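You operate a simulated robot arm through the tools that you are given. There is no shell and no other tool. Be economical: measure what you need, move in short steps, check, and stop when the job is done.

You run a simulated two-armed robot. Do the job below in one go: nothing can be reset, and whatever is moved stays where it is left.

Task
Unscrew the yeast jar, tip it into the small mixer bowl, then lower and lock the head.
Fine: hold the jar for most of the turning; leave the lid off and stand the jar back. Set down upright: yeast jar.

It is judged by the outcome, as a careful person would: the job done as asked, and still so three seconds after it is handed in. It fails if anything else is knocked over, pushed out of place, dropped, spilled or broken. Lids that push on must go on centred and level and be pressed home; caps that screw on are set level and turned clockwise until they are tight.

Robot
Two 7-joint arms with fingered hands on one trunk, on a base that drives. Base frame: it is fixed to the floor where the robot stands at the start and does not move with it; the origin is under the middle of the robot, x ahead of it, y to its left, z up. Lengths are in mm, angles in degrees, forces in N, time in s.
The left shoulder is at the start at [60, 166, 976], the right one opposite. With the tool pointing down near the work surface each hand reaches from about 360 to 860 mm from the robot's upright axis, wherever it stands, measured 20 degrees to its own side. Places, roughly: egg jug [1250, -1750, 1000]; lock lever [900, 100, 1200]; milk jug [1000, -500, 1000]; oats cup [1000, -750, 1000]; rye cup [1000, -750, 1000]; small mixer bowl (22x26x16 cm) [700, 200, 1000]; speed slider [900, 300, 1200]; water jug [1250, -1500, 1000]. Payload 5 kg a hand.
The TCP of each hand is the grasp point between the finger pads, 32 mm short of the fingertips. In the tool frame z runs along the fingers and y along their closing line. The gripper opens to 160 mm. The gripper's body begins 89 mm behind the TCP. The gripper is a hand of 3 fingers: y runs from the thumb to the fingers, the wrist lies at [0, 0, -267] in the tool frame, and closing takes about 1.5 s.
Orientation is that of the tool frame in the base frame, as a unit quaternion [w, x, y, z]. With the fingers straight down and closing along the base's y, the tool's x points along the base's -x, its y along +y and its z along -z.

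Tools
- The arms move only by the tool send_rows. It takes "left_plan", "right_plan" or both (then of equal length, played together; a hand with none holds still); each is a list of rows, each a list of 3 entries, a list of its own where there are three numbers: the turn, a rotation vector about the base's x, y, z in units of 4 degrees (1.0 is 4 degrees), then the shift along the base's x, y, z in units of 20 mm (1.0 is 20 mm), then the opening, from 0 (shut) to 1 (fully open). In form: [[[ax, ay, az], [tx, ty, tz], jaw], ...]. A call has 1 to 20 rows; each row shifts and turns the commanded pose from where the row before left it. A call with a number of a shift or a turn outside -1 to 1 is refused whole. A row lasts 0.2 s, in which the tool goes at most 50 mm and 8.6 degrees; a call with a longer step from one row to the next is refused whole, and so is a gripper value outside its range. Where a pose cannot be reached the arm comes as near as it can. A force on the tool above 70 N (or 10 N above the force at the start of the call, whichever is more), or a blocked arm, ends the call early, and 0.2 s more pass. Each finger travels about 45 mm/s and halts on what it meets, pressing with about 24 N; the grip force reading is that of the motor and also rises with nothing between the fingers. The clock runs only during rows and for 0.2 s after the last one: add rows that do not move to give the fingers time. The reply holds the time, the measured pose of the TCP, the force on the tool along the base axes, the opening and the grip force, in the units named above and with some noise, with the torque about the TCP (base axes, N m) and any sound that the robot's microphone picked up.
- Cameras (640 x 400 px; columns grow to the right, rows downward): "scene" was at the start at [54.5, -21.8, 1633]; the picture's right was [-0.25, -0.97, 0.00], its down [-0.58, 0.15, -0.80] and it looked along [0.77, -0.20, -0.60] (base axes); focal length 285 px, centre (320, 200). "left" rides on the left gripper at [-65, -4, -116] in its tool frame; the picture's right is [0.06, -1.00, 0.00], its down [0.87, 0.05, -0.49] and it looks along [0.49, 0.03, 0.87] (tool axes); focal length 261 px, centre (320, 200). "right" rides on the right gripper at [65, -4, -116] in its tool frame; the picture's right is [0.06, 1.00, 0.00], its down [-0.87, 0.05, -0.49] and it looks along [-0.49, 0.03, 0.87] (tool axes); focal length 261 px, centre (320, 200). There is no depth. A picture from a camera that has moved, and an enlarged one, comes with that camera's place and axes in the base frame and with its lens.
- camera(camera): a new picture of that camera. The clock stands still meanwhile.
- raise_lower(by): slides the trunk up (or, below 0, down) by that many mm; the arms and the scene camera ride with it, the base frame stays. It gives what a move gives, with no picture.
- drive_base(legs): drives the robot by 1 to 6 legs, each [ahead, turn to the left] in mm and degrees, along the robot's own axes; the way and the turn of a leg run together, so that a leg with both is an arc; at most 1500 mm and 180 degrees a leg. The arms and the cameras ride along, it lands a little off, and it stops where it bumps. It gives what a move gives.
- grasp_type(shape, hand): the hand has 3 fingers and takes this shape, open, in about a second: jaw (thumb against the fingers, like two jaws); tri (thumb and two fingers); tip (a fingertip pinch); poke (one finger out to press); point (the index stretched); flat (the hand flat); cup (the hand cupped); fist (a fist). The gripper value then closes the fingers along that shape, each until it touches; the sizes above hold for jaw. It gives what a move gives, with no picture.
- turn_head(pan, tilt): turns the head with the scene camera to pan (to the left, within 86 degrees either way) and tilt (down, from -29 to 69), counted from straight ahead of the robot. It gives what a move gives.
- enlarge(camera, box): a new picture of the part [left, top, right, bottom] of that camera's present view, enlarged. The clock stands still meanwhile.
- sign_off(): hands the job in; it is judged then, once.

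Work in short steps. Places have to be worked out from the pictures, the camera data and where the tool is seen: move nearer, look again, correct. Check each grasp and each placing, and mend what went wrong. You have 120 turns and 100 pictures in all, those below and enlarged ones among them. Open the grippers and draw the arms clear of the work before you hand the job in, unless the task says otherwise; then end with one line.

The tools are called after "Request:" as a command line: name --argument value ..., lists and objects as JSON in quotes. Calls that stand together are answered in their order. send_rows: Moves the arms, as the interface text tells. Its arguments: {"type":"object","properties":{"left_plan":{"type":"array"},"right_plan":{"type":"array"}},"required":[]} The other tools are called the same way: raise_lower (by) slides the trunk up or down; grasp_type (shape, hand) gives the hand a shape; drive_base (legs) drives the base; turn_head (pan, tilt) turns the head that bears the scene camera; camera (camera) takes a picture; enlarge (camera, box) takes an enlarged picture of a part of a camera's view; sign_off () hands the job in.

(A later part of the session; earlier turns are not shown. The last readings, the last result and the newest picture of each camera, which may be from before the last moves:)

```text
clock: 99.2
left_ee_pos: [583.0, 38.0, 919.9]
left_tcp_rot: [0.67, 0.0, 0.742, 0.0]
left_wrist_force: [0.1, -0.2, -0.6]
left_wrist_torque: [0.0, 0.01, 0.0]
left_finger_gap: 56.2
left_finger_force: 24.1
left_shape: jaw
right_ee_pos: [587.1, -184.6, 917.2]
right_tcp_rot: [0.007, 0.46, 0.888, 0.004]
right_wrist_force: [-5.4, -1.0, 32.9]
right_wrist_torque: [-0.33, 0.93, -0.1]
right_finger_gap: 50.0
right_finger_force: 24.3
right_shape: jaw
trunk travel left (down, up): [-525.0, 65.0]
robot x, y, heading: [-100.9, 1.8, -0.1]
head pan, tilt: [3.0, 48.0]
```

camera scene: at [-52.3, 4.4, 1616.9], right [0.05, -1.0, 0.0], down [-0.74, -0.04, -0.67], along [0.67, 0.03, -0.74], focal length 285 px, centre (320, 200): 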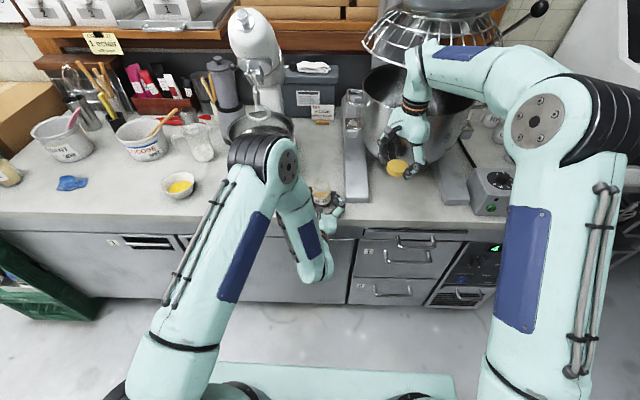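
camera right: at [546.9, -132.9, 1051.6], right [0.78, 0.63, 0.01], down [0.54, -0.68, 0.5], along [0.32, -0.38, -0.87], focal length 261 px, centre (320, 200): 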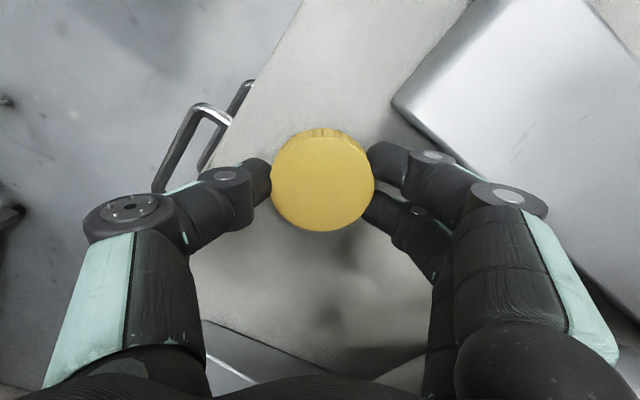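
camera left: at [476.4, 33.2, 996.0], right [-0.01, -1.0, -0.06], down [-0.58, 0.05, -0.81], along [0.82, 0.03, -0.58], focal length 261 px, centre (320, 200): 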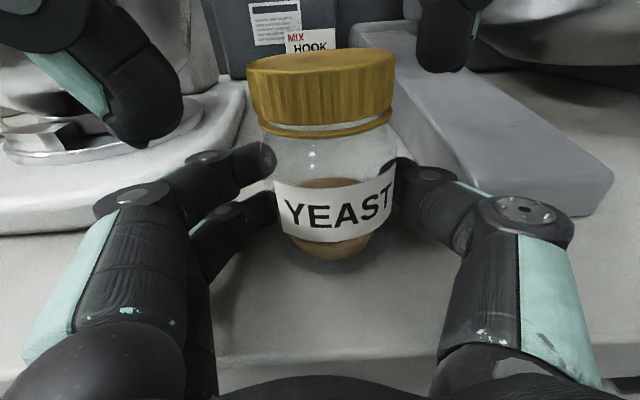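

Firm contact at 33 N. I'll ease up 2 mm, open slowly and lift away.

Request:
send_rows --right_plan '[[[0, 0, 0], [0, 0, 0.12], 0.15], [[0, 0, 0], [0, 0, 0], 0.3], [[0, 0, 0], [0, 0, 0], 0.4], [[0, 0, 0], [0, 0, 0], 0.5], [[0, 0, 0], [0, 0, 0], 0.5], [[0, 0, 0], [0, 0, 0.3], 0.5], [[0, 0, 0], [0, 0, 0.7], 0.5], [[0, 0, 0], [0, 0, 1], 0.5], [[0, 0, 0], [0, 0, 1], 0.5], [[0, 0, 0], [0, 0, 1], 0.5], [[0, 0, 0], [0, 0, 1], 0.5], [[0, 0, 0], [0, 0, 1], 0.5], [[0, 0, 0], [0, 0, 1], 0.5], [[0, 0, 0], [0, -1, 1], 0.5], [[0, 0, 0], [0, -1, 1], 0.5], [[0, 0, 0], [0, -1, 0], 0.5]]'

Request:
enlarge --camera "scene" --box '[200, 60, 440, 245]'

Request:
camera --camera "left"

```text
clock: 102.6
left_ee_pos: [577.8, 38.0, 921.0]
left_tcp_rot: [0.671, 0.0, 0.741, -0.002]
left_wrist_force: [0.0, -0.6, -0.8]
left_wrist_torque: [0.02, 0.01, 0.03]
left_finger_gap: 56.2
left_finger_force: 23.7
left_shape: jaw
right_ee_pos: [582.2, -234.2, 1102.3]
right_tcp_rot: [0.006, 0.457, 0.889, 0.004]
right_wrist_force: [-12.8, 3.3, 2.5]
right_wrist_torque: [0.22, -0.52, 0.95]
right_finger_gap: 78.3
right_finger_force: 0.0
right_shape: jaw
trunk travel left (down, up): [-525.0, 65.0]
robot x, y, heading: [-99.5, 2.6, 0.0]
head pan, tilt: [3.0, 48.0]
```

```text
2.16 times, centred on (320, 152) of scene
camera zoom: at [-60.4, 10.1, 1617.7], right [0.06, -1.0, 0.0], down [-0.74, -0.04, -0.67], along [0.67, 0.04, -0.74], focal length 616 px, centre (320, 303)
```

zoom: 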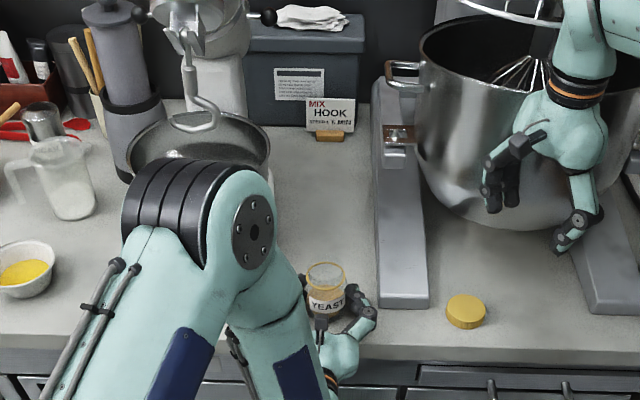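

```text
44 pictures are left
camera left: at [471.7, 36.0, 999.2], right [-0.01, -1.0, -0.06], down [-0.58, 0.05, -0.82], along [0.82, 0.03, -0.57], focal length 261 px, centre (320, 200)
```

left: 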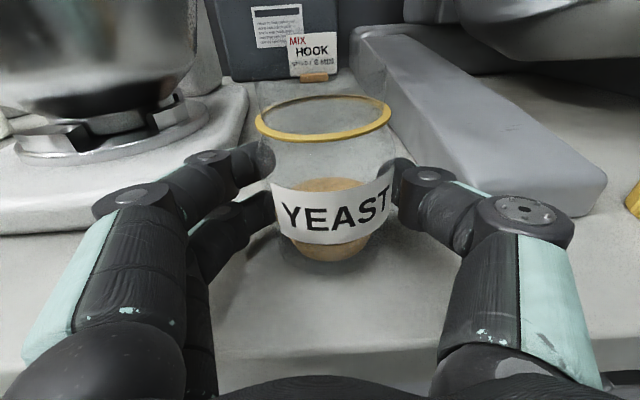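

The lid lies flat on the counter. The right hand is pressing something on the big mixer (−13 N in x), so I'll back it straight toward the robot.

Request:
send_rows --right_plan '[[[0, 0, 0], [-1, 0, 0], 0.5], [[0, 0, 0], [-1, 0, 0], 0.5], [[0, 0, 0], [-1, 0, 0], 0.5], [[0, 0, 0], [-1, 0, 0], 0.5], [[0, 0, 0], [-1, -0.5, 0], 0.5], [[0, 0, 0], [-1, -0.5, 0], 0.5], [[0, 0, 0], [-1, -0.5, 0], 0.5], [[0, 0, 0], [0, 0, 0], 0.5]]'

Request:
camera --camera "scene"

```text
clock: 104.4
left_ee_pos: [583.8, 35.9, 918.2]
left_tcp_rot: [0.67, 0.0, 0.743, 0.0]
left_wrist_force: [-0.4, -0.5, 0.9]
left_wrist_torque: [0.05, 0.01, 0.02]
left_finger_gap: 56.5
left_finger_force: 24.0
left_shape: jaw
right_ee_pos: [448.0, -273.1, 1096.8]
right_tcp_rot: [0.004, 0.46, 0.888, 0.002]
right_wrist_force: [0.4, -0.9, -0.4]
right_wrist_torque: [-0.01, 0.01, -0.02]
right_finger_gap: 79.8
right_finger_force: 0.1
right_shape: jaw
trunk travel left (down, up): [-525.0, 65.0]
robot x, y, heading: [-104.8, -1.7, 0.4]
head pan, tilt: [3.0, 48.0]
```

```text
43 pictures are left
camera scene: at [-52.4, 4.4, 1617.0], right [0.05, -1.0, 0.0], down [-0.74, -0.04, -0.67], along [0.67, 0.03, -0.74], focal length 285 px, centre (320, 200)
```

scene: 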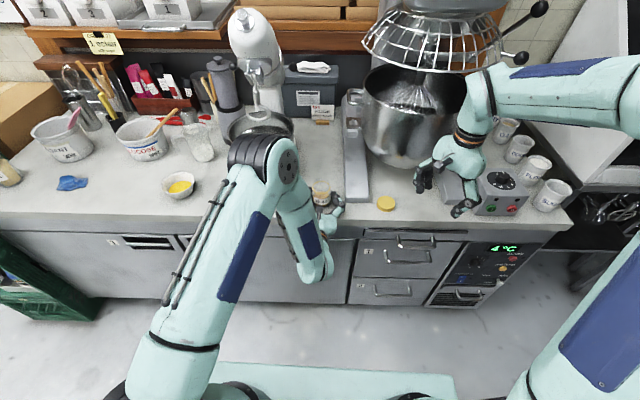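

All clear, and the lid sits well at the right. Now I'll lift the open jar straight up, keeping it level, and look toward the bowl.

Request:
send_rows --left_plan '[[[0, 0, 0], [0, 0, 0.3], 0.1], [[0, 0, 0], [0, 0, 0.5], 0.1], [[0, 0, 0], [0, 0, 0.8], 0.1], [[0, 0, 0], [0, 0, 1], 0.1], [[0, 0, 0], [0, 0, 1], 0.1], [[0, 0, 0], [0, 0, 1], 0.1], [[0, 0, 0], [0, 0, 1], 0.1], [[0, 0, 0], [0, 0, 1], 0.1], [[0, 0, 0], [0, 0, 1], 0.1], [[0, 0, 0], [0, 0, 1], 0.1], [[0, 0, 0], [0, 0, 1], 0.1], [[0, 0, 0], [0, 0, 1], 0.1], [[0, 0, 0], [0, 0, 1], 0.1], [[0, 0, 0], [0, 0, 1], 0.1], [[0, 0, 0], [0, 0, 0.8], 0.1], [[0, 0, 0], [0, 0, 0], 0.1]]'

Request:
camera --camera "left"

Request:
camera --camera "scene"

```text
clock: 107.8
left_ee_pos: [582.5, 37.1, 1186.0]
left_tcp_rot: [0.669, 0.001, 0.743, -0.001]
left_wrist_force: [-0.5, 0.4, -0.7]
left_wrist_torque: [-0.01, -0.01, 0.02]
left_finger_gap: 56.3
left_finger_force: 24.2
left_shape: jaw
right_ee_pos: [448.7, -273.7, 1096.2]
right_tcp_rot: [0.003, 0.46, 0.888, 0.002]
right_wrist_force: [0.3, -0.9, 0.1]
right_wrist_torque: [0.06, 0.0, 0.0]
right_finger_gap: 79.7
right_finger_force: 0.0
right_shape: jaw
trunk travel left (down, up): [-525.0, 65.0]
robot x, y, heading: [-98.8, -3.3, 0.1]
head pan, tilt: [3.0, 48.0]
```

```text
42 pictures are left
camera left: at [475.5, 33.3, 1264.0], right [-0.01, -1.0, -0.06], down [-0.58, 0.05, -0.81], along [0.81, 0.03, -0.58], focal length 261 px, centre (320, 200)
```

left: 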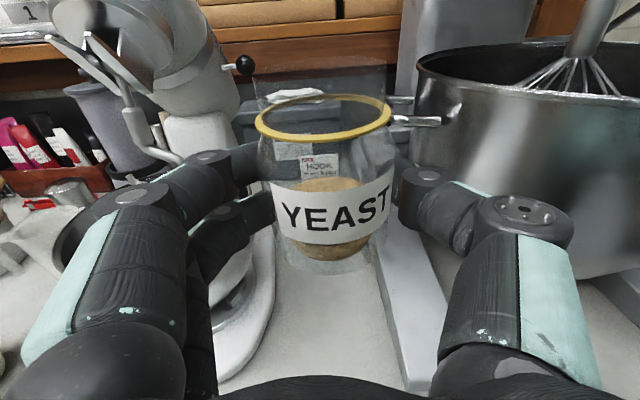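

```text
41 pictures are left
camera scene: at [-51.9, 4.4, 1616.9], right [0.05, -1.0, 0.0], down [-0.74, -0.04, -0.67], along [0.67, 0.03, -0.74], focal length 285 px, centre (320, 200)
```

scene: 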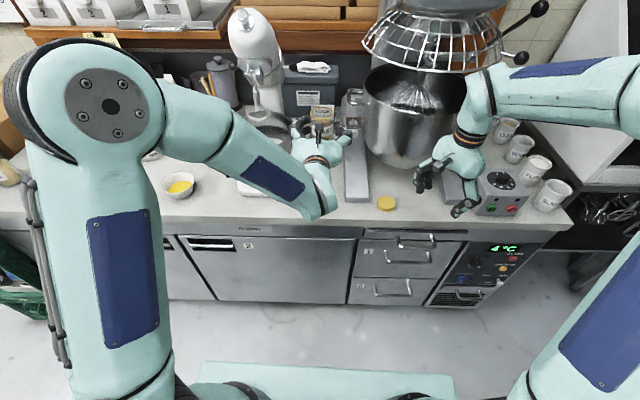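

The jar is held upright. I'll zoom in on the mixer bowl for a better position.

Request:
enlarge --camera "scene" --box '[180, 0, 360, 200]'

Request:
enlarge --camera "right" --box '[320, 0, 640, 200]'

```text
2.00 times, centred on (270, 100) of scene
camera zoom: at [-51.9, 4.4, 1616.9], right [0.05, -1.0, 0.0], down [-0.74, -0.04, -0.67], along [0.67, 0.03, -0.74], focal length 570 px, centre (420, 400)
```

zoom: 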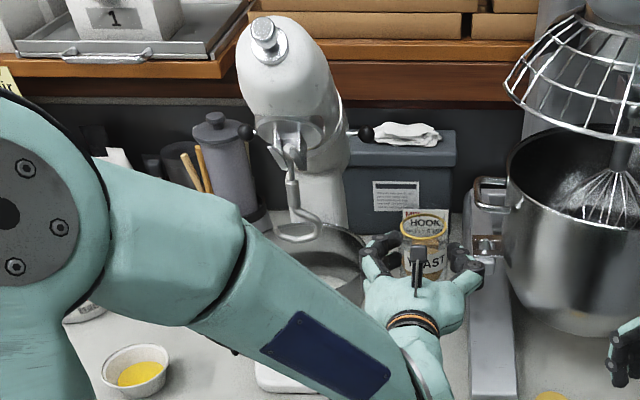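

```text
2.00 times, centred on (480, 100) of right
camera zoom: at [406.8, -222.8, 1209.9], right [0.78, 0.63, 0.01], down [0.54, -0.68, 0.5], along [0.32, -0.38, -0.87], focal length 521 px, centre (0, 400)
```

zoom: 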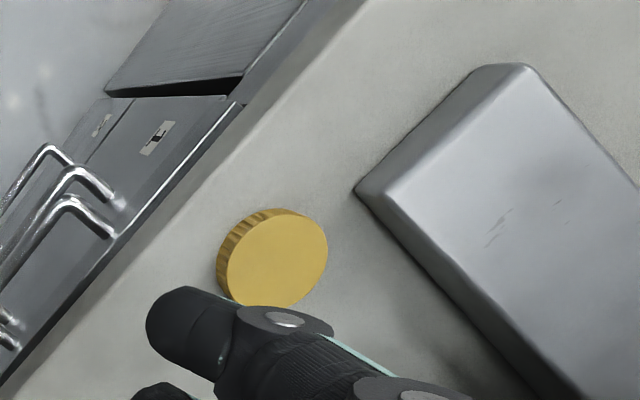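

From the two views the bowl rim is about z 1080, centre about (705, 232), radius about 110, with the hook hanging near x≈740. I'll move the jar over the front right of the bowl: TCP (650, 165, 1166).

Request:
send_rows --left_plan '[[[0, 0, 0], [0, 0.8, 0], 0.1], [[0, 0, 0], [0, 0.8, 0], 0.1], [[0, 0, 0], [0, 0.8, 0], 0.1], [[0, 0, 0], [0, 0.8, 0], 0.1], [[0, 0, 0], [0.4, 0.8, 0], 0.1], [[0, 0, 0], [0.7, 0.8, 0], 0.1], [[0, 0, 0], [0.7, 0.8, 0], 0.1], [[0, 0, 0], [0.8, 0.8, -0.3], 0.1], [[0, 0, 0], [0.7, 0, -0.7], 0.1], [[0, 0, 0], [0, 0, 0], 0.1]]'

Request:
enlarge --camera "scene" --box '[180, 0, 360, 200]'

Request:
camera --camera "left"

```text
clock: 110.0
left_ee_pos: [649.6, 165.7, 1167.2]
left_tcp_rot: [0.67, 0.0, 0.743, 0.0]
left_wrist_force: [0.3, 0.4, -1.1]
left_wrist_torque: [-0.02, -0.03, 0.0]
left_finger_gap: 56.1
left_finger_force: 23.8
left_shape: jaw
right_ee_pos: [447.3, -274.3, 1096.7]
right_tcp_rot: [0.004, 0.46, 0.888, 0.002]
right_wrist_force: [0.1, -0.3, 0.1]
right_wrist_torque: [-0.04, -0.02, 0.0]
right_finger_gap: 79.8
right_finger_force: 0.1
right_shape: jaw
trunk travel left (down, up): [-525.0, 65.0]
robot x, y, heading: [-102.8, 0.3, -0.0]
head pan, tilt: [3.0, 48.0]
```

```text
2.00 times, centred on (270, 100) of scene
camera zoom: at [-52.5, 4.6, 1617.0], right [0.05, -1.0, 0.0], down [-0.74, -0.04, -0.67], along [0.67, 0.03, -0.74], focal length 570 px, centre (420, 400)
```

zoom: 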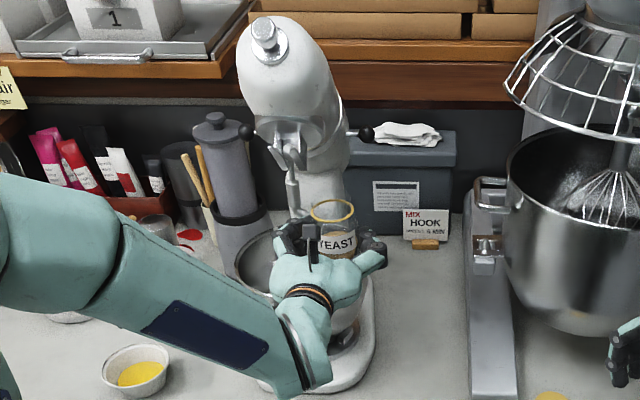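

```text
37 pictures are left
camera left: at [541.8, 161.7, 1244.1], right [-0.01, -1.0, -0.06], down [-0.58, 0.05, -0.81], along [0.82, 0.03, -0.58], focal length 261 px, centre (320, 200)
```

left: 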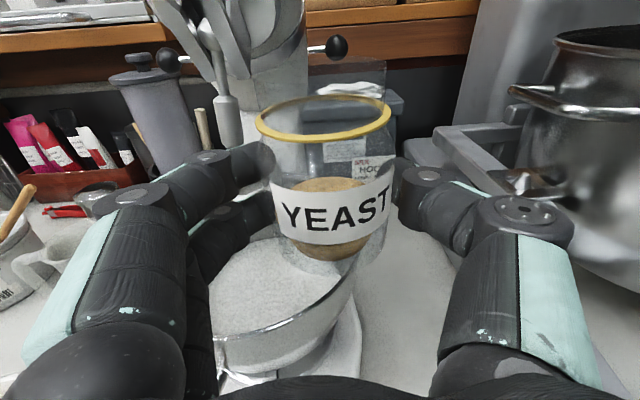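

The front rim is nearer x≈620, so I'll go 15 mm further in and 10 mm left, then roll the jar toward +y over the bowl by the first 64°.

Request:
send_rows --left_plan '[[[0, 0, 0], [0.75, 0.5, 0], 0.1], [[-1, 0, 0], [0, 0, 0], 0.1], [[-1, 0, 0], [0, 0, 0], 0.1], [[-1, 0, 0], [0, 0, 0], 0.1], [[-1, 0, 0], [0, 0, 0], 0.1], [[-1, 0, 0], [0, 0, 0], 0.1], [[-1, 0, 0], [0, 0, 0], 0.1], [[-1, 0, 0], [0, 0, 0], 0.1], [[-1, 0, 0], [0, 0, 0], 0.1], [[-1, 0, 0], [0, 0, 0], 0.1], [[-1, 0, 0], [0, 0, 0], 0.1], [[-1, 0, 0], [0, 0, 0], 0.1], [[-1, 0, 0], [0, 0, 0], 0.1], [[-1, 0, 0], [0, 0, 0], 0.1], [[-1, 0, 0], [0, 0, 0], 0.1], [[-1, 0, 0], [0, 0, 0], 0.1], [[-1, 0, 0], [0, 0, 0], 0.1]]'

Request:
enlarge --camera "scene" --box '[180, 0, 360, 200]'

Request:
camera --camera "left"

```text
clock: 113.6
left_ee_pos: [662.6, 174.7, 1167.1]
left_tcp_rot: [0.568, -0.355, 0.63, -0.394]
left_wrist_force: [0.7, 0.2, -0.7]
left_wrist_torque: [-0.02, 0.02, 0.02]
left_finger_gap: 56.1
left_finger_force: 23.9
left_shape: jaw
right_ee_pos: [449.1, -273.4, 1096.4]
right_tcp_rot: [0.004, 0.46, 0.888, 0.002]
right_wrist_force: [-0.3, 0.0, -0.4]
right_wrist_torque: [-0.03, -0.01, 0.02]
right_finger_gap: 79.6
right_finger_force: 0.0
right_shape: jaw
trunk travel left (down, up): [-525.0, 65.0]
robot x, y, heading: [-99.7, -2.2, 0.2]
head pan, tilt: [3.0, 48.0]
```

```text
2.00 times, centred on (270, 100) of scene
camera zoom: at [-52.1, 4.7, 1616.9], right [0.05, -1.0, 0.0], down [-0.74, -0.04, -0.67], along [0.67, 0.03, -0.74], focal length 570 px, centre (420, 400)
```

zoom: 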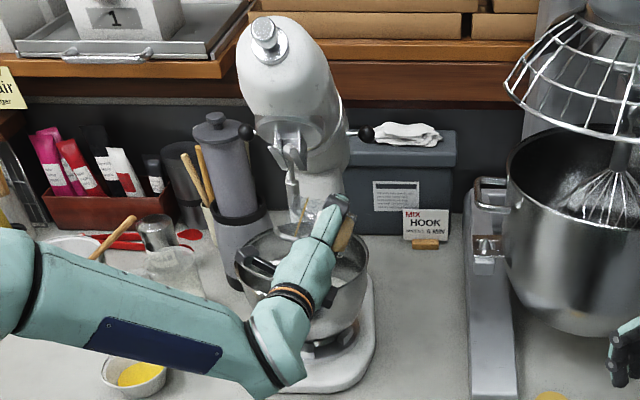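

```text
35 pictures are left
camera left: at [556.4, 242.9, 1204.7], right [-0.01, -0.49, 0.87], down [-0.58, -0.71, -0.4], along [0.82, -0.51, -0.28], focal length 261 px, centre (320, 200)
```

left: 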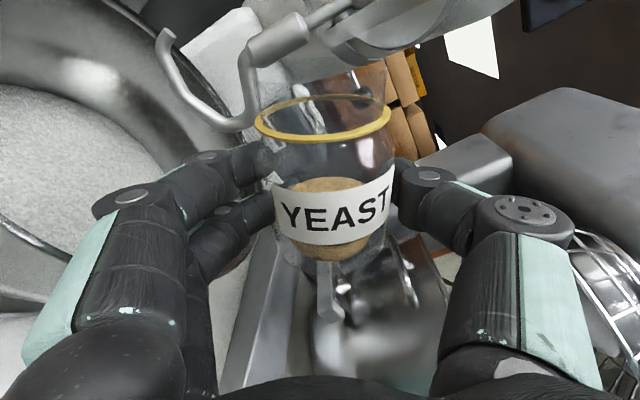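

The jar mouth is over the bowl and the hook is clear. I'll continue the roll to about 125° and hold.

Request:
send_rows --left_plan '[[[-1, 0, 0], [0, 0, 0], 0.1], [[-1, 0, 0], [0, 0, 0], 0.1], [[-1, 0, 0], [0, 0, 0], 0.1], [[-1, 0, 0], [0, 0, 0], 0.1], [[-1, 0, 0], [0, 0, 0], 0.1], [[-1, 0, 0], [0, 0, 0], 0.1], [[-1, 0, 0], [0, 0, 0], 0.1], [[-1, 0, 0], [0, 0, 0], 0.1], [[-1, 0, 0], [0, 0, 0], 0.1], [[-1, 0, 0], [0, 0, 0], 0.1], [[-1, 0, 0], [0, 0, 0], 0.1], [[-1, 0, 0], [0, 0, 0], 0.1], [[-1, 0, 0], [0, 0, 0], 0.1], [[-1, 0, 0], [0, 0, 0], 0.1], [[-1, 0, 0], [0, 0, 0], 0.1], [[0, 0, 0], [0, 0, 0], 0.1], [[0, 0, 0], [0, 0, 0], 0.1], [[0, 0, 0], [0, 0, 0], 0.1]]'

Request:
enlarge --camera "scene" --box '[220, 60, 340, 180]'

Request:
camera --camera "left"

```text
clock: 117.4
left_ee_pos: [663.7, 174.0, 1167.3]
left_tcp_rot: [-0.315, 0.591, -0.349, 0.656]
left_wrist_force: [0.0, 0.4, -0.5]
left_wrist_torque: [0.0, 0.03, 0.01]
left_finger_gap: 55.9
left_finger_force: 23.8
left_shape: jaw
right_ee_pos: [448.6, -273.2, 1095.7]
right_tcp_rot: [0.004, 0.46, 0.888, 0.003]
right_wrist_force: [-0.2, 0.7, -0.5]
right_wrist_torque: [-0.02, 0.01, -0.03]
right_finger_gap: 79.6
right_finger_force: 0.2
right_shape: jaw
trunk travel left (down, up): [-525.0, 65.0]
robot x, y, heading: [-101.4, 2.8, 0.1]
head pan, tilt: [3.0, 48.0]
```

```text
3.33 times, centred on (280, 120) of scene
camera zoom: at [-52.1, 4.5, 1616.9], right [0.05, -1.0, 0.0], down [-0.74, -0.04, -0.67], along [0.67, 0.03, -0.74], focal length 949 px, centre (453, 467)
```

zoom: 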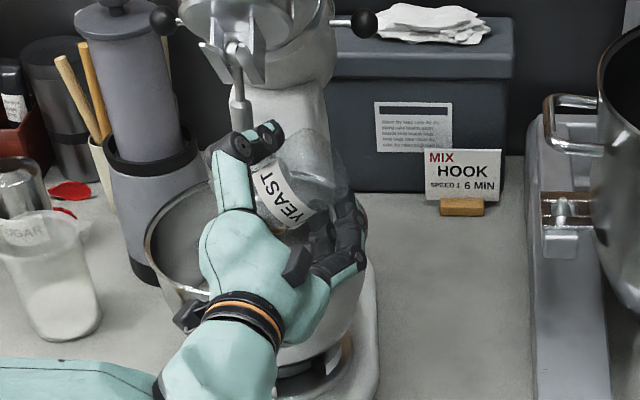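

```text
33 pictures are left
camera left: at [556.7, 240.7, 1128.7], right [-0.01, 0.51, 0.86], down [-0.58, -0.7, 0.41], along [0.82, -0.5, 0.3], focal length 261 px, centre (320, 200)
```

left: 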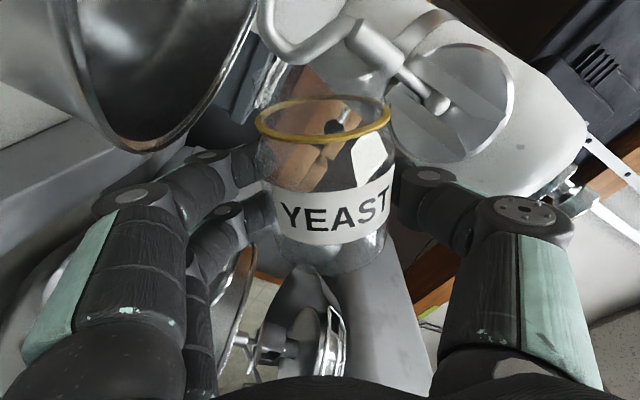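

The jar looks empty. I'll roll it back upright, in two calls.

Request:
send_rows --left_plan '[[[-1, 0, 0], [0, 0, 0], 0.1], [[-1, 0, 0], [0, 0, 0], 0.1], [[0, 0, 0], [0, 0, 0], 0.1], [[1, 0, 0], [0, 0, 0], 0.1], [[1, 0, 0], [0, 0, 0], 0.1], [[1, 0, 0], [0, 0, 0], 0.1], [[1, 0, 0], [0, 0, 0], 0.1], [[1, 0, 0], [0, 0, 0], 0.1], [[1, 0, 0], [0, 0, 0], 0.1], [[1, 0, 0], [0, 0, 0], 0.1], [[1, 0, 0], [0, 0, 0], 0.1], [[1, 0, 0], [0, 0, 0], 0.1], [[1, 0, 0], [0, 0, 0], 0.1], [[1, 0, 0], [0, 0, 0], 0.1], [[1, 0, 0], [0, 0, 0], 0.1], [[1, 0, 0], [0, 0, 0], 0.1], [[1, 0, 0], [0, 0, 0], 0.1], [[1, 0, 0], [0, 0, 0], 0.1], [[1, 0, 0], [0, 0, 0], 0.1], [[1, 0, 0], [0, 0, 0], 0.1]]'

Request:
send_rows --left_plan '[[[1, 0, 0], [0, 0, 0], 0.1], [[1, 0, 0], [0, 0, 0], 0.1], [[1, 0, 0], [0, 0, 0], 0.1], [[1, 0, 0], [0, 0, 0], 0.1], [[1, 0, 0], [0, 0, 0], 0.1], [[1, 0, 0], [0, 0, 0], 0.1], [[1, 0, 0], [0, 0, 0], 0.1], [[1, 0, 0], [0, 0, 0], 0.1], [[1, 0, 0], [0, 0, 0], 0.1], [[1, 0, 0], [0, 0, 0], 0.1], [[1, 0, 0], [0, 0, 0], 0.1], [[1, 0, 0], [0, 0, 0], 0.1], [[1, 0, 0], [0, 0, 0], 0.1], [[1, 0, 0], [0, 0, 0], 0.1], [[1, 0, 0], [0, 0, 0], 0.1], [[1, 0, 0], [0, 0, 0], 0.1], [[0, 0, 0], [0, 0, 0], 0.1]]'

Request:
camera --camera "left"

```text
clock: 121.6
left_ee_pos: [663.1, 174.0, 1168.0]
left_tcp_rot: [0.568, -0.354, 0.63, -0.394]
left_wrist_force: [0.7, 0.2, -0.3]
left_wrist_torque: [-0.01, 0.01, -0.01]
left_finger_gap: 56.0
left_finger_force: 23.9
left_shape: jaw
right_ee_pos: [448.5, -275.2, 1096.3]
right_tcp_rot: [0.004, 0.459, 0.888, 0.002]
right_wrist_force: [-0.2, 0.2, -0.5]
right_wrist_torque: [-0.02, -0.01, -0.03]
right_finger_gap: 80.0
right_finger_force: 0.1
right_shape: jaw
trunk travel left (down, up): [-525.0, 65.0]
robot x, y, heading: [-99.1, 0.2, -0.2]
head pan, tilt: [3.0, 48.0]
```

```text
clock: 125.2
left_ee_pos: [663.6, 173.4, 1166.0]
left_tcp_rot: [0.67, 0.001, 0.742, 0.0]
left_wrist_force: [0.4, -0.9, -0.7]
left_wrist_torque: [0.01, 0.01, -0.01]
left_finger_gap: 55.8
left_finger_force: 24.2
left_shape: jaw
right_ee_pos: [449.2, -272.8, 1096.6]
right_tcp_rot: [0.005, 0.46, 0.888, 0.002]
right_wrist_force: [0.5, 0.7, 0.8]
right_wrist_torque: [-0.03, 0.0, 0.01]
right_finger_gap: 79.5
right_finger_force: 0.0
right_shape: jaw
trunk travel left (down, up): [-525.0, 65.0]
robot x, y, heading: [-104.0, 0.9, -0.1]
head pan, tilt: [3.0, 48.0]
```

```text
32 pictures are left
camera left: at [556.7, 170.1, 1244.2], right [-0.01, -1.0, -0.06], down [-0.58, 0.06, -0.81], along [0.82, 0.03, -0.58], focal length 261 px, centre (320, 200)
```

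left: 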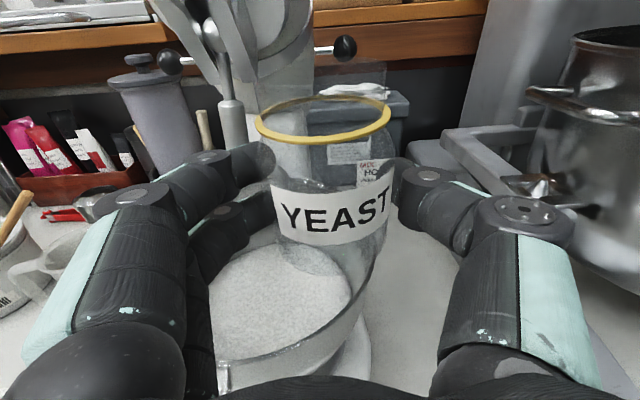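

The jar is empty and upright. I'll carry it back over its spot at (583, 36) and down to z≈935.

Request:
send_rows --left_plan '[[[0, 0, 0], [-0.5, -0.3, 1], 0.1], [[0, 0, 0], [-1, -0.9, 0], 0.1], [[0, 0, 0], [-1, -0.9, 0], 0.1], [[0, 0, 0], [-1, -0.9, 0], 0.1], [[0, 0, 0], [-0.5, -0.9, 0], 0.1], [[0, 0, 0], [0, -1, 0], 0.1], [[0, 0, 0], [0, -1, 0], 0.1], [[0, 0, 0], [0, -1, 0], 0.1], [[0, 0, 0], [0, 0, -1], 0.1], [[0, 0, 0], [0, 0, -1], 0.1], [[0, 0, 0], [0, 0, -1], 0.1], [[0, 0, 0], [0, 0, -1], 0.1], [[0, 0, 0], [0, 0, -1], 0.1], [[0, 0, 0], [0, 0, -1], 0.1], [[0, 0, 0], [0, 0, -1], 0.1], [[0, 0, 0], [0, 0, -1], 0.1], [[0, 0, 0], [0, 0, -1], 0.1], [[0, 0, 0], [0, 0, -1], 0.1], [[0, 0, 0], [0, 0, -1], 0.1], [[0, 0, 0], [0, 0, -0.5], 0.1]]'

Request:
send_rows --left_plan '[[[0, 0, 0], [0, 0, -0.4], 0.1], [[0, 0, 0], [0, 0, -0.2], 0.1], [[0, 0, 0], [0, 0, 0], 0.1]]'

Request:
camera --camera "left"

```text
clock: 129.4
left_ee_pos: [583.8, 35.3, 957.1]
left_tcp_rot: [0.67, 0.001, 0.743, 0.0]
left_wrist_force: [0.5, 0.6, -0.9]
left_wrist_torque: [0.01, -0.04, 0.03]
left_finger_gap: 55.9
left_finger_force: 23.9
left_shape: jaw
right_ee_pos: [449.2, -273.1, 1096.2]
right_tcp_rot: [0.004, 0.46, 0.888, 0.002]
right_wrist_force: [0.1, -0.7, 0.0]
right_wrist_torque: [0.01, -0.02, 0.01]
right_finger_gap: 79.6
right_finger_force: 0.0
right_shape: jaw
trunk travel left (down, up): [-525.0, 65.0]
robot x, y, heading: [-102.0, 3.1, -0.1]
head pan, tilt: [3.0, 48.0]
```

```text
clock: 130.2
left_ee_pos: [584.0, 36.9, 945.5]
left_tcp_rot: [0.669, 0.001, 0.743, 0.0]
left_wrist_force: [-0.6, -0.1, -1.9]
left_wrist_torque: [0.01, 0.01, -0.02]
left_finger_gap: 56.3
left_finger_force: 23.9
left_shape: jaw
right_ee_pos: [448.6, -273.7, 1096.3]
right_tcp_rot: [0.004, 0.46, 0.888, 0.002]
right_wrist_force: [0.8, 0.1, 0.1]
right_wrist_torque: [-0.02, 0.0, 0.0]
right_finger_gap: 79.6
right_finger_force: 0.1
right_shape: jaw
trunk travel left (down, up): [-525.0, 65.0]
robot x, y, heading: [-102.9, 2.5, -0.0]
head pan, tilt: [3.0, 48.0]
```

```text
31 pictures are left
camera left: at [477.9, 32.6, 1022.2], right [-0.01, -1.0, -0.06], down [-0.58, 0.05, -0.81], along [0.81, 0.03, -0.58], focal length 261 px, centre (320, 200)
```

left: 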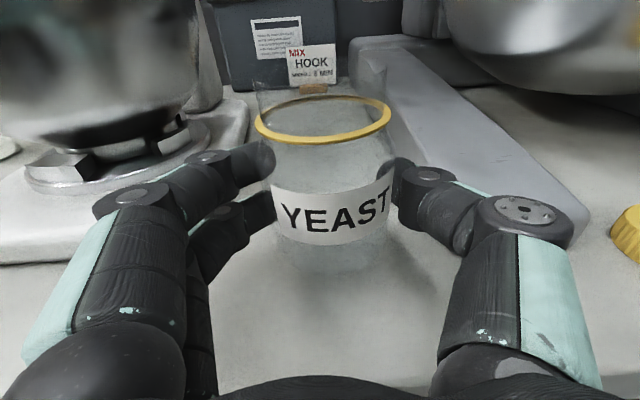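

Final slow descent to the counter.

Request:
send_rows --left_plan '[[[0, 0, 0], [0, 0, -0.5], 0.1], [[0, 0, 0], [0, 0, -0.4], 0.1], [[0, 0, 0], [0, 0, -0.2], 0.1], [[0, 0, 0], [0, 0, -0.12], 0.1], [[0, 0, 0], [0, 0, -0.1], 0.1], [[0, 0, 0], [0, 0, 0], 0.1]]'

```text
clock: 131.6
left_ee_pos: [584.9, 35.9, 919.3]
left_tcp_rot: [0.67, 0.001, 0.743, 0.0]
left_wrist_force: [0.7, 0.2, 2.8]
left_wrist_torque: [0.09, 0.01, -0.01]
left_finger_gap: 55.9
left_finger_force: 23.8
left_shape: jaw
right_ee_pos: [447.2, -274.2, 1095.6]
right_tcp_rot: [0.003, 0.46, 0.888, 0.001]
right_wrist_force: [-1.1, 0.2, 0.1]
right_wrist_torque: [0.01, 0.01, 0.02]
right_finger_gap: 79.7
right_finger_force: 0.1
right_shape: jaw
trunk travel left (down, up): [-525.0, 65.0]
robot x, y, heading: [-101.5, 0.4, -0.1]
head pan, tilt: [3.0, 48.0]
```

Light contact felt. One more millimetre, then open gently and check.

Request:
send_rows --left_plan '[[[0, 0, 0], [0, 0, -0.05], 0.1], [[0, 0, 0], [0, 0, 0], 0.33], [[0, 0, 0], [0, 0, 0], 0.38], [[0, 0, 0], [0, 0, 0], 0.42], [[0, 0, 0], [0, 0, 0], 0.5], [[0, 0, 0], [0, 0, 0], 0.55], [[0, 0, 0], [0, 0, 0], 0.55]]'

Request:
camera --camera "left"

```text
clock: 133.2
left_ee_pos: [585.1, 34.8, 917.0]
left_tcp_rot: [0.669, 0.0, 0.744, 0.001]
left_wrist_force: [0.1, -1.1, -0.1]
left_wrist_torque: [0.01, -0.01, -0.03]
left_finger_gap: 87.3
left_finger_force: 0.0
left_shape: jaw
right_ee_pos: [447.8, -274.5, 1094.9]
right_tcp_rot: [0.004, 0.46, 0.888, 0.001]
right_wrist_force: [-0.9, -0.3, 0.5]
right_wrist_torque: [0.01, -0.02, -0.02]
right_finger_gap: 79.7
right_finger_force: 0.1
right_shape: jaw
trunk travel left (down, up): [-525.0, 65.0]
robot x, y, heading: [-99.3, -1.6, 0.1]
head pan, tilt: [3.0, 48.0]
```

```text
30 pictures are left
camera left: at [477.8, 31.9, 994.7], right [-0.01, -1.0, -0.06], down [-0.58, 0.05, -0.81], along [0.81, 0.03, -0.58], focal length 261 px, centre (320, 200)
```

left: 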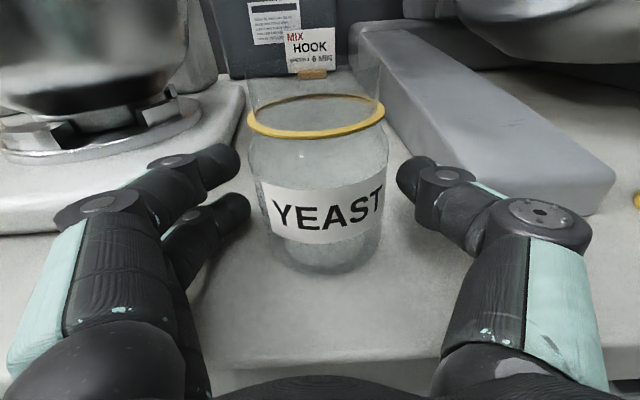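

The jar stands upright and free. I'll draw the left hand straight back and up, then study the mixer head.

Request:
send_rows --left_plan '[[[0, 0, 0], [-1, 0, 0], 0.55], [[0, 0, 0], [-1, 0, 0], 0.55], [[0, 0, 0], [-1, 0, 0], 0.55], [[0, 0, 0], [-1, 0, 0], 0.55], [[0, 0, 0], [-1, 0, 0], 0.55], [[0, 0, 0], [-0.5, 0, 1], 0.5], [[0, 0, 0], [0, 0.5, 1], 0.4], [[0, 0, 0], [0, 1, 1], 0.3], [[0, 0, 0], [0, 1, 1], 0.2], [[0, 0, 0], [0, 1, 1], 0.1], [[0, 0, 0], [0, 1, 0], 0], [[0, 0, 0], [0, 1, 0], 0], [[0, 0, 0], [0, 1, 0], 0], [[0, 0, 0], [0, 1, 0], 0], [[0, 0, 0], [0, 1, 0], 0], [[0, 0, 0], [0, 1, 0], 0], [[0, 0, 0], [0, 1, 0], 0]]'

Request:
turn_head --pan 14 --tilt 30

Request:
camera --camera "scene"

Request:
camera --camera "left"

```text
clock: 136.8
left_ee_pos: [502.1, 239.6, 1006.9]
left_tcp_rot: [0.669, 0.001, 0.743, -0.001]
left_wrist_force: [-0.1, 1.5, -0.3]
left_wrist_torque: [0.03, 0.02, -0.03]
left_finger_gap: 0.3
left_finger_force: 23.9
left_shape: jaw
left hand out of reach, approached as far as the arm can: row 10, 11, 12, 13, 14, 16
right_ee_pos: [447.5, -271.5, 1095.3]
right_tcp_rot: [0.004, 0.46, 0.888, 0.001]
right_wrist_force: [0.9, -0.3, 0.4]
right_wrist_torque: [-0.03, 0.0, 0.03]
right_finger_gap: 79.6
right_finger_force: 0.1
right_shape: jaw
trunk travel left (down, up): [-525.0, 65.0]
robot x, y, heading: [-98.2, 3.3, 0.2]
head pan, tilt: [3.0, 48.0]
```

```text
clock: 137.6
left_ee_pos: [503.9, 238.5, 1006.6]
left_tcp_rot: [0.669, 0.0, 0.743, 0.0]
left_wrist_force: [0.7, -0.2, 0.2]
left_wrist_torque: [0.0, -0.01, 0.03]
left_finger_gap: 0.0
left_finger_force: 24.1
left_shape: jaw
right_ee_pos: [447.7, -272.8, 1096.6]
right_tcp_rot: [0.004, 0.461, 0.887, 0.002]
right_wrist_force: [0.6, 0.0, 1.3]
right_wrist_torque: [0.0, 0.03, 0.0]
right_finger_gap: 79.5
right_finger_force: 0.0
right_shape: jaw
trunk travel left (down, up): [-525.0, 65.0]
robot x, y, heading: [-98.1, -1.1, -0.2]
head pan, tilt: [14.0, 30.0]
```

```text
29 pictures are left
camera scene: at [-43.1, 22.2, 1643.7], right [0.24, -0.97, 0.0], down [-0.49, -0.12, -0.87], along [0.84, 0.21, -0.5], focal length 285 px, centre (320, 200)
```

scene: 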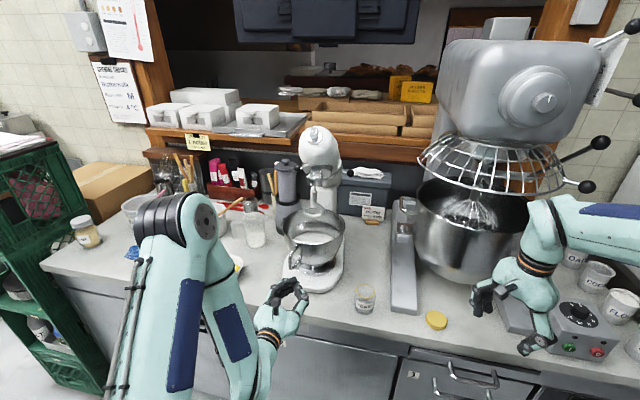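

```text
28 pictures are left
camera left: at [395.6, 235.5, 1084.3], right [-0.01, -1.0, -0.06], down [-0.58, 0.05, -0.81], along [0.82, 0.03, -0.58], focal length 261 px, centre (320, 200)
```

left: 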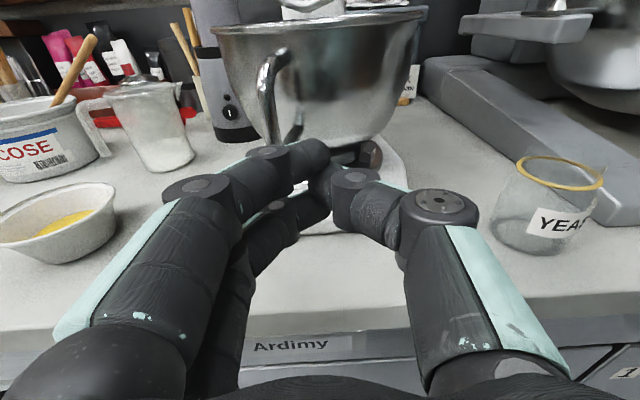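

Now the whole mixer is in view. I'll zoom in on it to place the head and lever and to check inside the bowl.

Request:
enlarge --camera "scene" --box '[260, 110, 400, 300]'

```text
2.11 times, centred on (330, 205) of scene
camera zoom: at [-43.1, 22.2, 1643.7], right [0.24, -0.97, 0.0], down [-0.49, -0.12, -0.87], along [0.84, 0.21, -0.5], focal length 600 px, centre (299, 190)
```

zoom: 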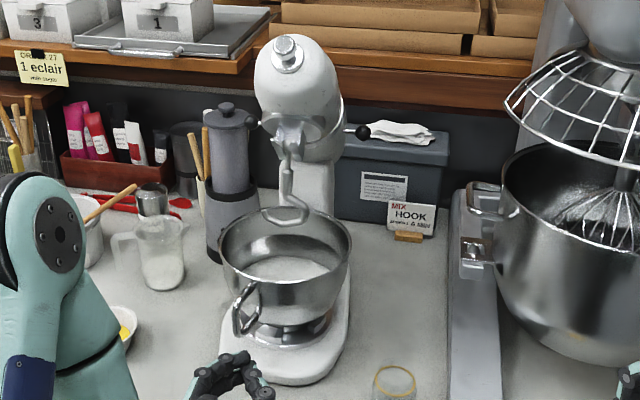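

The mixer's mid-plane is y≈240. The raised head's top is near (785, 240, 1405) and the lock-lever ball near (905, 144, 1212). I'll raise the closed left hand, held level, to z≈1450 in front of the head.

Request:
send_rows --left_plan '[[[0, 0, 0], [0.8, 0, 1], 0], [[0, 0, 0], [0, 0, 1], 0], [[0, 0, 0], [0, 0, 1], 0], [[0, 0, 0], [0, 0, 1], 0], [[0, 0, 0], [0, 0, 1], 0], [[0, 0, 0], [0, 0, 1], 0], [[0, 0, 0], [0, 0, 1], 0], [[0, 0, 0], [0, 0, 1], 0], [[0, 0, 0], [0, 0, 1], 0], [[0, 0, 0], [0, 0, 1], 0], [[0, 0, 0], [0, 0, 1], 0], [[0, 0, 0], [0, 0, 1], 0], [[0, 0, 0], [0, 0, 1], 0], [[0, 0, 0], [0, 0, 1], 0], [[0, 0, 0], [0, 0, 1], 0], [[0, 0, 0], [0, 0, 1], 0], [[0, 0, 0], [0, 0, 1], 0], [[0, 0, 0], [0, 0, 1], 0], [[0, 0, 0], [0, 0, 1], 0], [[0, 0, 0], [0, 0, 1], 0]]'

Request:
send_rows --left_plan '[[[0, 0, 0], [0, 0, 1], 0], [[0, 0, 0], [0, 0, 1], 0], [[0, 0, 0], [0, 0, 1], 0], [[0, 0, 0], [0, 0, 0], 0]]'

Request:
camera --camera "left"

Request:
camera --camera "scene"

```text
clock: 141.8
left_ee_pos: [519.4, 239.1, 1408.5]
left_tcp_rot: [0.669, 0.001, 0.743, 0.0]
left_wrist_force: [0.6, 1.2, 0.1]
left_wrist_torque: [0.02, -0.01, 0.02]
left_finger_gap: 0.1
left_finger_force: 24.4
left_shape: jaw
right_ee_pos: [447.3, -273.9, 1096.9]
right_tcp_rot: [0.004, 0.46, 0.888, 0.001]
right_wrist_force: [-0.3, 0.8, -0.4]
right_wrist_torque: [-0.01, -0.01, 0.03]
right_finger_gap: 79.5
right_finger_force: 0.0
right_shape: jaw
trunk travel left (down, up): [-525.0, 65.0]
robot x, y, heading: [-98.3, -0.7, 0.0]
head pan, tilt: [14.0, 30.0]
```

```text
clock: 142.8
left_ee_pos: [520.3, 238.7, 1466.8]
left_tcp_rot: [0.669, 0.0, 0.743, 0.0]
left_wrist_force: [0.5, 0.2, 0.4]
left_wrist_torque: [-0.02, 0.02, 0.04]
left_finger_gap: 0.0
left_finger_force: 24.1
left_shape: jaw
right_ee_pos: [449.0, -274.5, 1096.2]
right_tcp_rot: [0.004, 0.461, 0.888, 0.001]
right_wrist_force: [-0.1, 0.1, 0.3]
right_wrist_torque: [-0.03, 0.01, -0.02]
right_finger_gap: 79.7
right_finger_force: 0.1
right_shape: jaw
trunk travel left (down, up): [-525.0, 65.0]
robot x, y, heading: [-100.6, 0.8, 0.0]
head pan, tilt: [14.0, 30.0]
```

```text
26 pictures are left
camera left: at [413.3, 235.7, 1545.7], right [-0.01, -1.0, -0.06], down [-0.58, 0.05, -0.81], along [0.82, 0.03, -0.58], focal length 261 px, centre (320, 200)
```

left: 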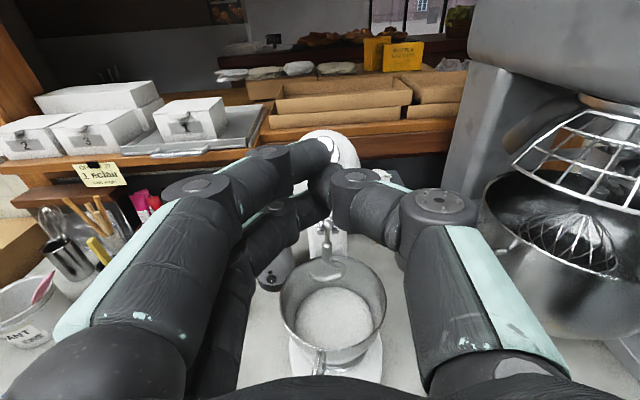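

```text
25 pictures are left
camera scene: at [-43.1, 22.4, 1643.7], right [0.24, -0.97, 0.0], down [-0.49, -0.12, -0.87], along [0.84, 0.21, -0.5], focal length 285 px, centre (320, 200)
```

scene: 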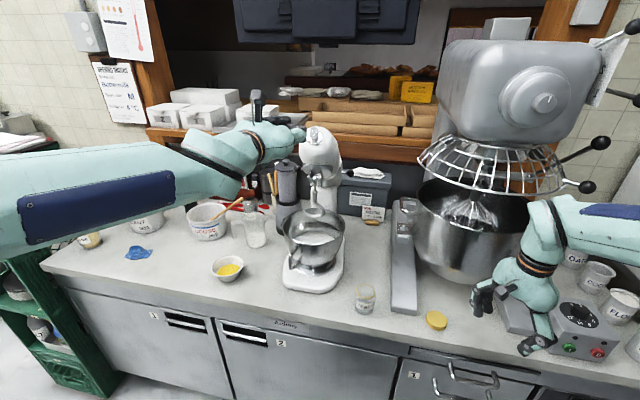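

The head is straight ahead, its top near z≈1408. I'll advance the hand level over it to x≈775, y≈231.

Request:
send_rows --left_plan '[[[0, 0, 0], [1, -0.1, 0], 0], [[0, 0, 0], [1, -0.1, 0], 0], [[0, 0, 0], [1, -0.1, 0], 0], [[0, 0, 0], [1, -0.1, 0], 0], [[0, 0, 0], [1, 0, 0], 0], [[0, 0, 0], [1, 0, 0], 0], [[0, 0, 0], [1, 0, 0], 0], [[0, 0, 0], [1, 0, 0], 0], [[0, 0, 0], [1, 0, 0], 0], [[0, 0, 0], [1, 0, 0], 0], [[0, 0, 0], [1, 0, 0], 0], [[0, 0, 0], [1, 0, 0], 0], [[0, 0, 0], [0.7, 0, 0], 0], [[0, 0, 0], [0, 0, 0], 0]]'

Request:
camera --camera "left"

Request:
enlarge --camera "scene" --box '[240, 70, 400, 220]'

```text
clock: 145.8
left_ee_pos: [774.0, 231.7, 1465.9]
left_tcp_rot: [0.669, -0.001, 0.743, 0.001]
left_wrist_force: [-0.8, 0.2, -0.1]
left_wrist_torque: [0.02, 0.0, -0.03]
left_finger_gap: 0.0
left_finger_force: 24.3
left_shape: jaw
right_ee_pos: [448.4, -272.3, 1095.9]
right_tcp_rot: [0.004, 0.46, 0.888, 0.003]
right_wrist_force: [0.4, -1.2, -0.4]
right_wrist_torque: [-0.01, -0.01, 0.0]
right_finger_gap: 79.7
right_finger_force: 0.1
right_shape: jaw
trunk travel left (down, up): [-525.0, 65.0]
robot x, y, heading: [-100.6, 2.2, 0.0]
head pan, tilt: [14.0, 30.0]
```

```text
24 pictures are left
camera left: at [667.9, 228.3, 1543.8], right [-0.01, -1.0, -0.06], down [-0.58, 0.05, -0.81], along [0.82, 0.03, -0.58], focal length 261 px, centre (320, 200)
```

left: 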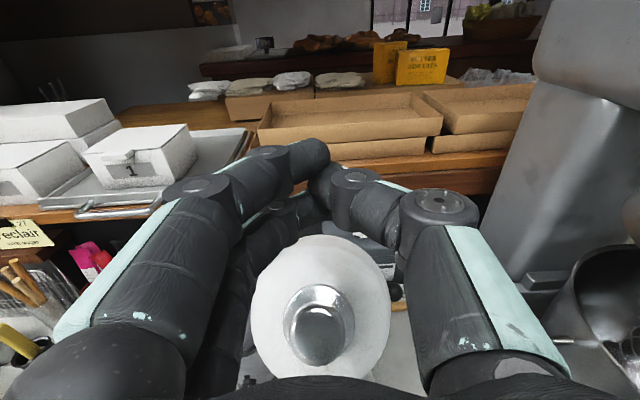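

```text
2.67 times, centred on (320, 145) of scene
camera zoom: at [-43.5, 22.3, 1643.8], right [0.24, -0.97, 0.0], down [-0.49, -0.12, -0.87], along [0.84, 0.21, -0.5], focal length 760 px, centre (320, 347)
```

zoom: 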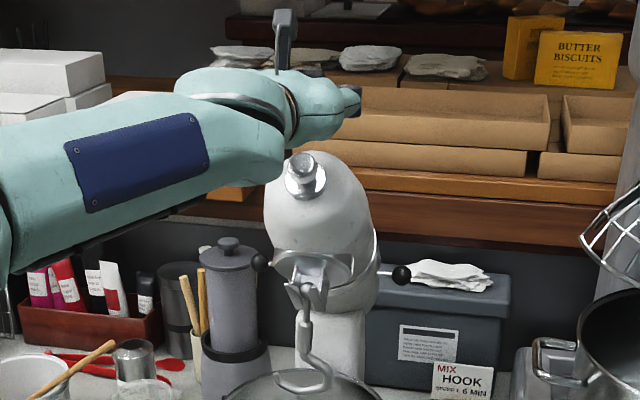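

The nose is just below the fingers and centred (y≈236). I'll press down in small steps and watch the force.

Request:
send_rows --left_plan '[[[0, 0, 0], [0, 0.15, -0.6], 0], [[0, 0, 0], [0, 0, -0.6], 0], [[0, 0, 0], [0, 0, -0.4], 0], [[0, 0, 0], [0, 0, -0.4], 0], [[0, 0, 0], [0, 0, -0.4], 0], [[0, 0, 0], [0, 0, -0.4], 0], [[0, 0, 0], [0, 0, -0.4], 0]]'

Request:
enlarge --camera "scene" --box '[240, 70, 400, 220]'

```text
clock: 147.4
left_ee_pos: [766.0, 234.7, 1418.6]
left_tcp_rot: [0.677, -0.002, 0.736, 0.003]
left_wrist_force: [-16.6, 3.4, 41.3]
left_wrist_torque: [0.07, -0.83, 0.13]
left_finger_gap: 0.0
left_finger_force: 23.9
left_shape: jaw
right_ee_pos: [443.8, -273.9, 1100.5]
right_tcp_rot: [0.005, 0.459, 0.888, 0.004]
right_wrist_force: [0.1, -0.5, -0.4]
right_wrist_torque: [-0.01, -0.03, -0.03]
right_finger_gap: 79.6
right_finger_force: 0.0
right_shape: jaw
trunk travel left (down, up): [-525.0, 65.0]
robot x, y, heading: [-103.5, 4.7, 0.1]
head pan, tilt: [14.0, 30.0]
```

```text
2.67 times, centred on (320, 145) of scene
camera zoom: at [-50.7, 21.5, 1644.7], right [0.24, -0.97, 0.0], down [-0.48, -0.12, -0.87], along [0.84, 0.21, -0.5], focal length 760 px, centre (320, 347)
```

zoom: 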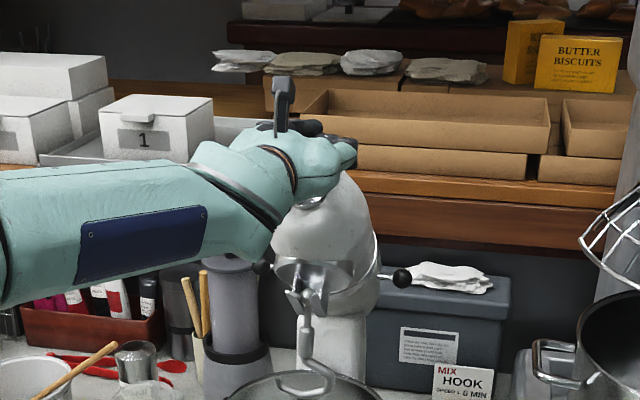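

The head didn't move: at 41 N the tips met the front slope of the nose, where the lever arm is poor. I'll lift, level the hand, go 32 mm further over the top and press again.

Request:
send_rows --left_plan '[[[0, 0, 0], [0, 0, 1], 0], [[0, -1, 0], [0.5, 0, 0.6], 0], [[0, -1, 0], [0.6, 0, 0], 0], [[0, 0, 0], [0.6, 0, 0], 0], [[0, 0, 0], [0, 0, -0.5], 0], [[0, 0, 0], [0, 0, -0.4], 0], [[0, 0, 0], [0, 0, -0.4], 0], [[0, 0, 0], [0, 0, -0.4], 0], [[0, 0, 0], [0, 0, -0.4], 0], [[0, 0, 0], [0, 0, -0.3], 0], [[0, 0, 0], [0, 0, -0.3], 0]]'

Request:
enlarge --camera "scene" --box '[240, 70, 400, 220]'

```text
clock: 149.8
left_ee_pos: [799.4, 241.6, 1396.0]
left_tcp_rot: [0.728, -0.004, 0.686, 0.006]
left_wrist_force: [-49.9, 8.3, 52.6]
left_wrist_torque: [0.97, 3.81, 0.41]
left_finger_gap: 0.0
left_finger_force: 24.2
left_shape: jaw
right_ee_pos: [443.1, -273.2, 1100.5]
right_tcp_rot: [0.007, 0.46, 0.888, 0.004]
right_wrist_force: [0.2, -0.4, 0.5]
right_wrist_torque: [0.02, 0.03, -0.01]
right_finger_gap: 79.9
right_finger_force: 0.2
right_shape: jaw
trunk travel left (down, up): [-525.0, 65.0]
robot x, y, heading: [-98.8, 1.5, -0.0]
head pan, tilt: [14.0, 30.0]
```

```text
2.67 times, centred on (320, 145) of scene
camera zoom: at [-52.0, 21.9, 1644.3], right [0.24, -0.97, 0.0], down [-0.48, -0.12, -0.87], along [0.84, 0.21, -0.5], focal length 760 px, centre (320, 347)
```

zoom: 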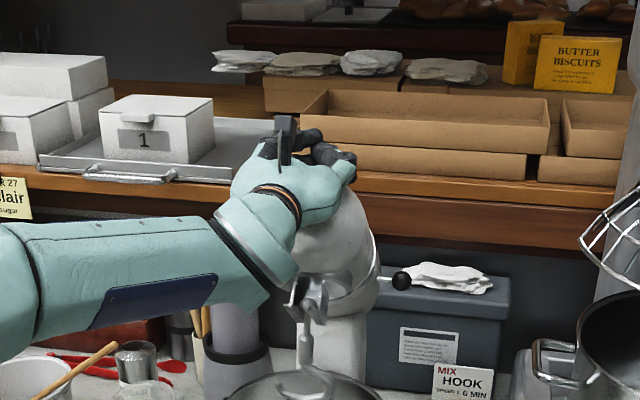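

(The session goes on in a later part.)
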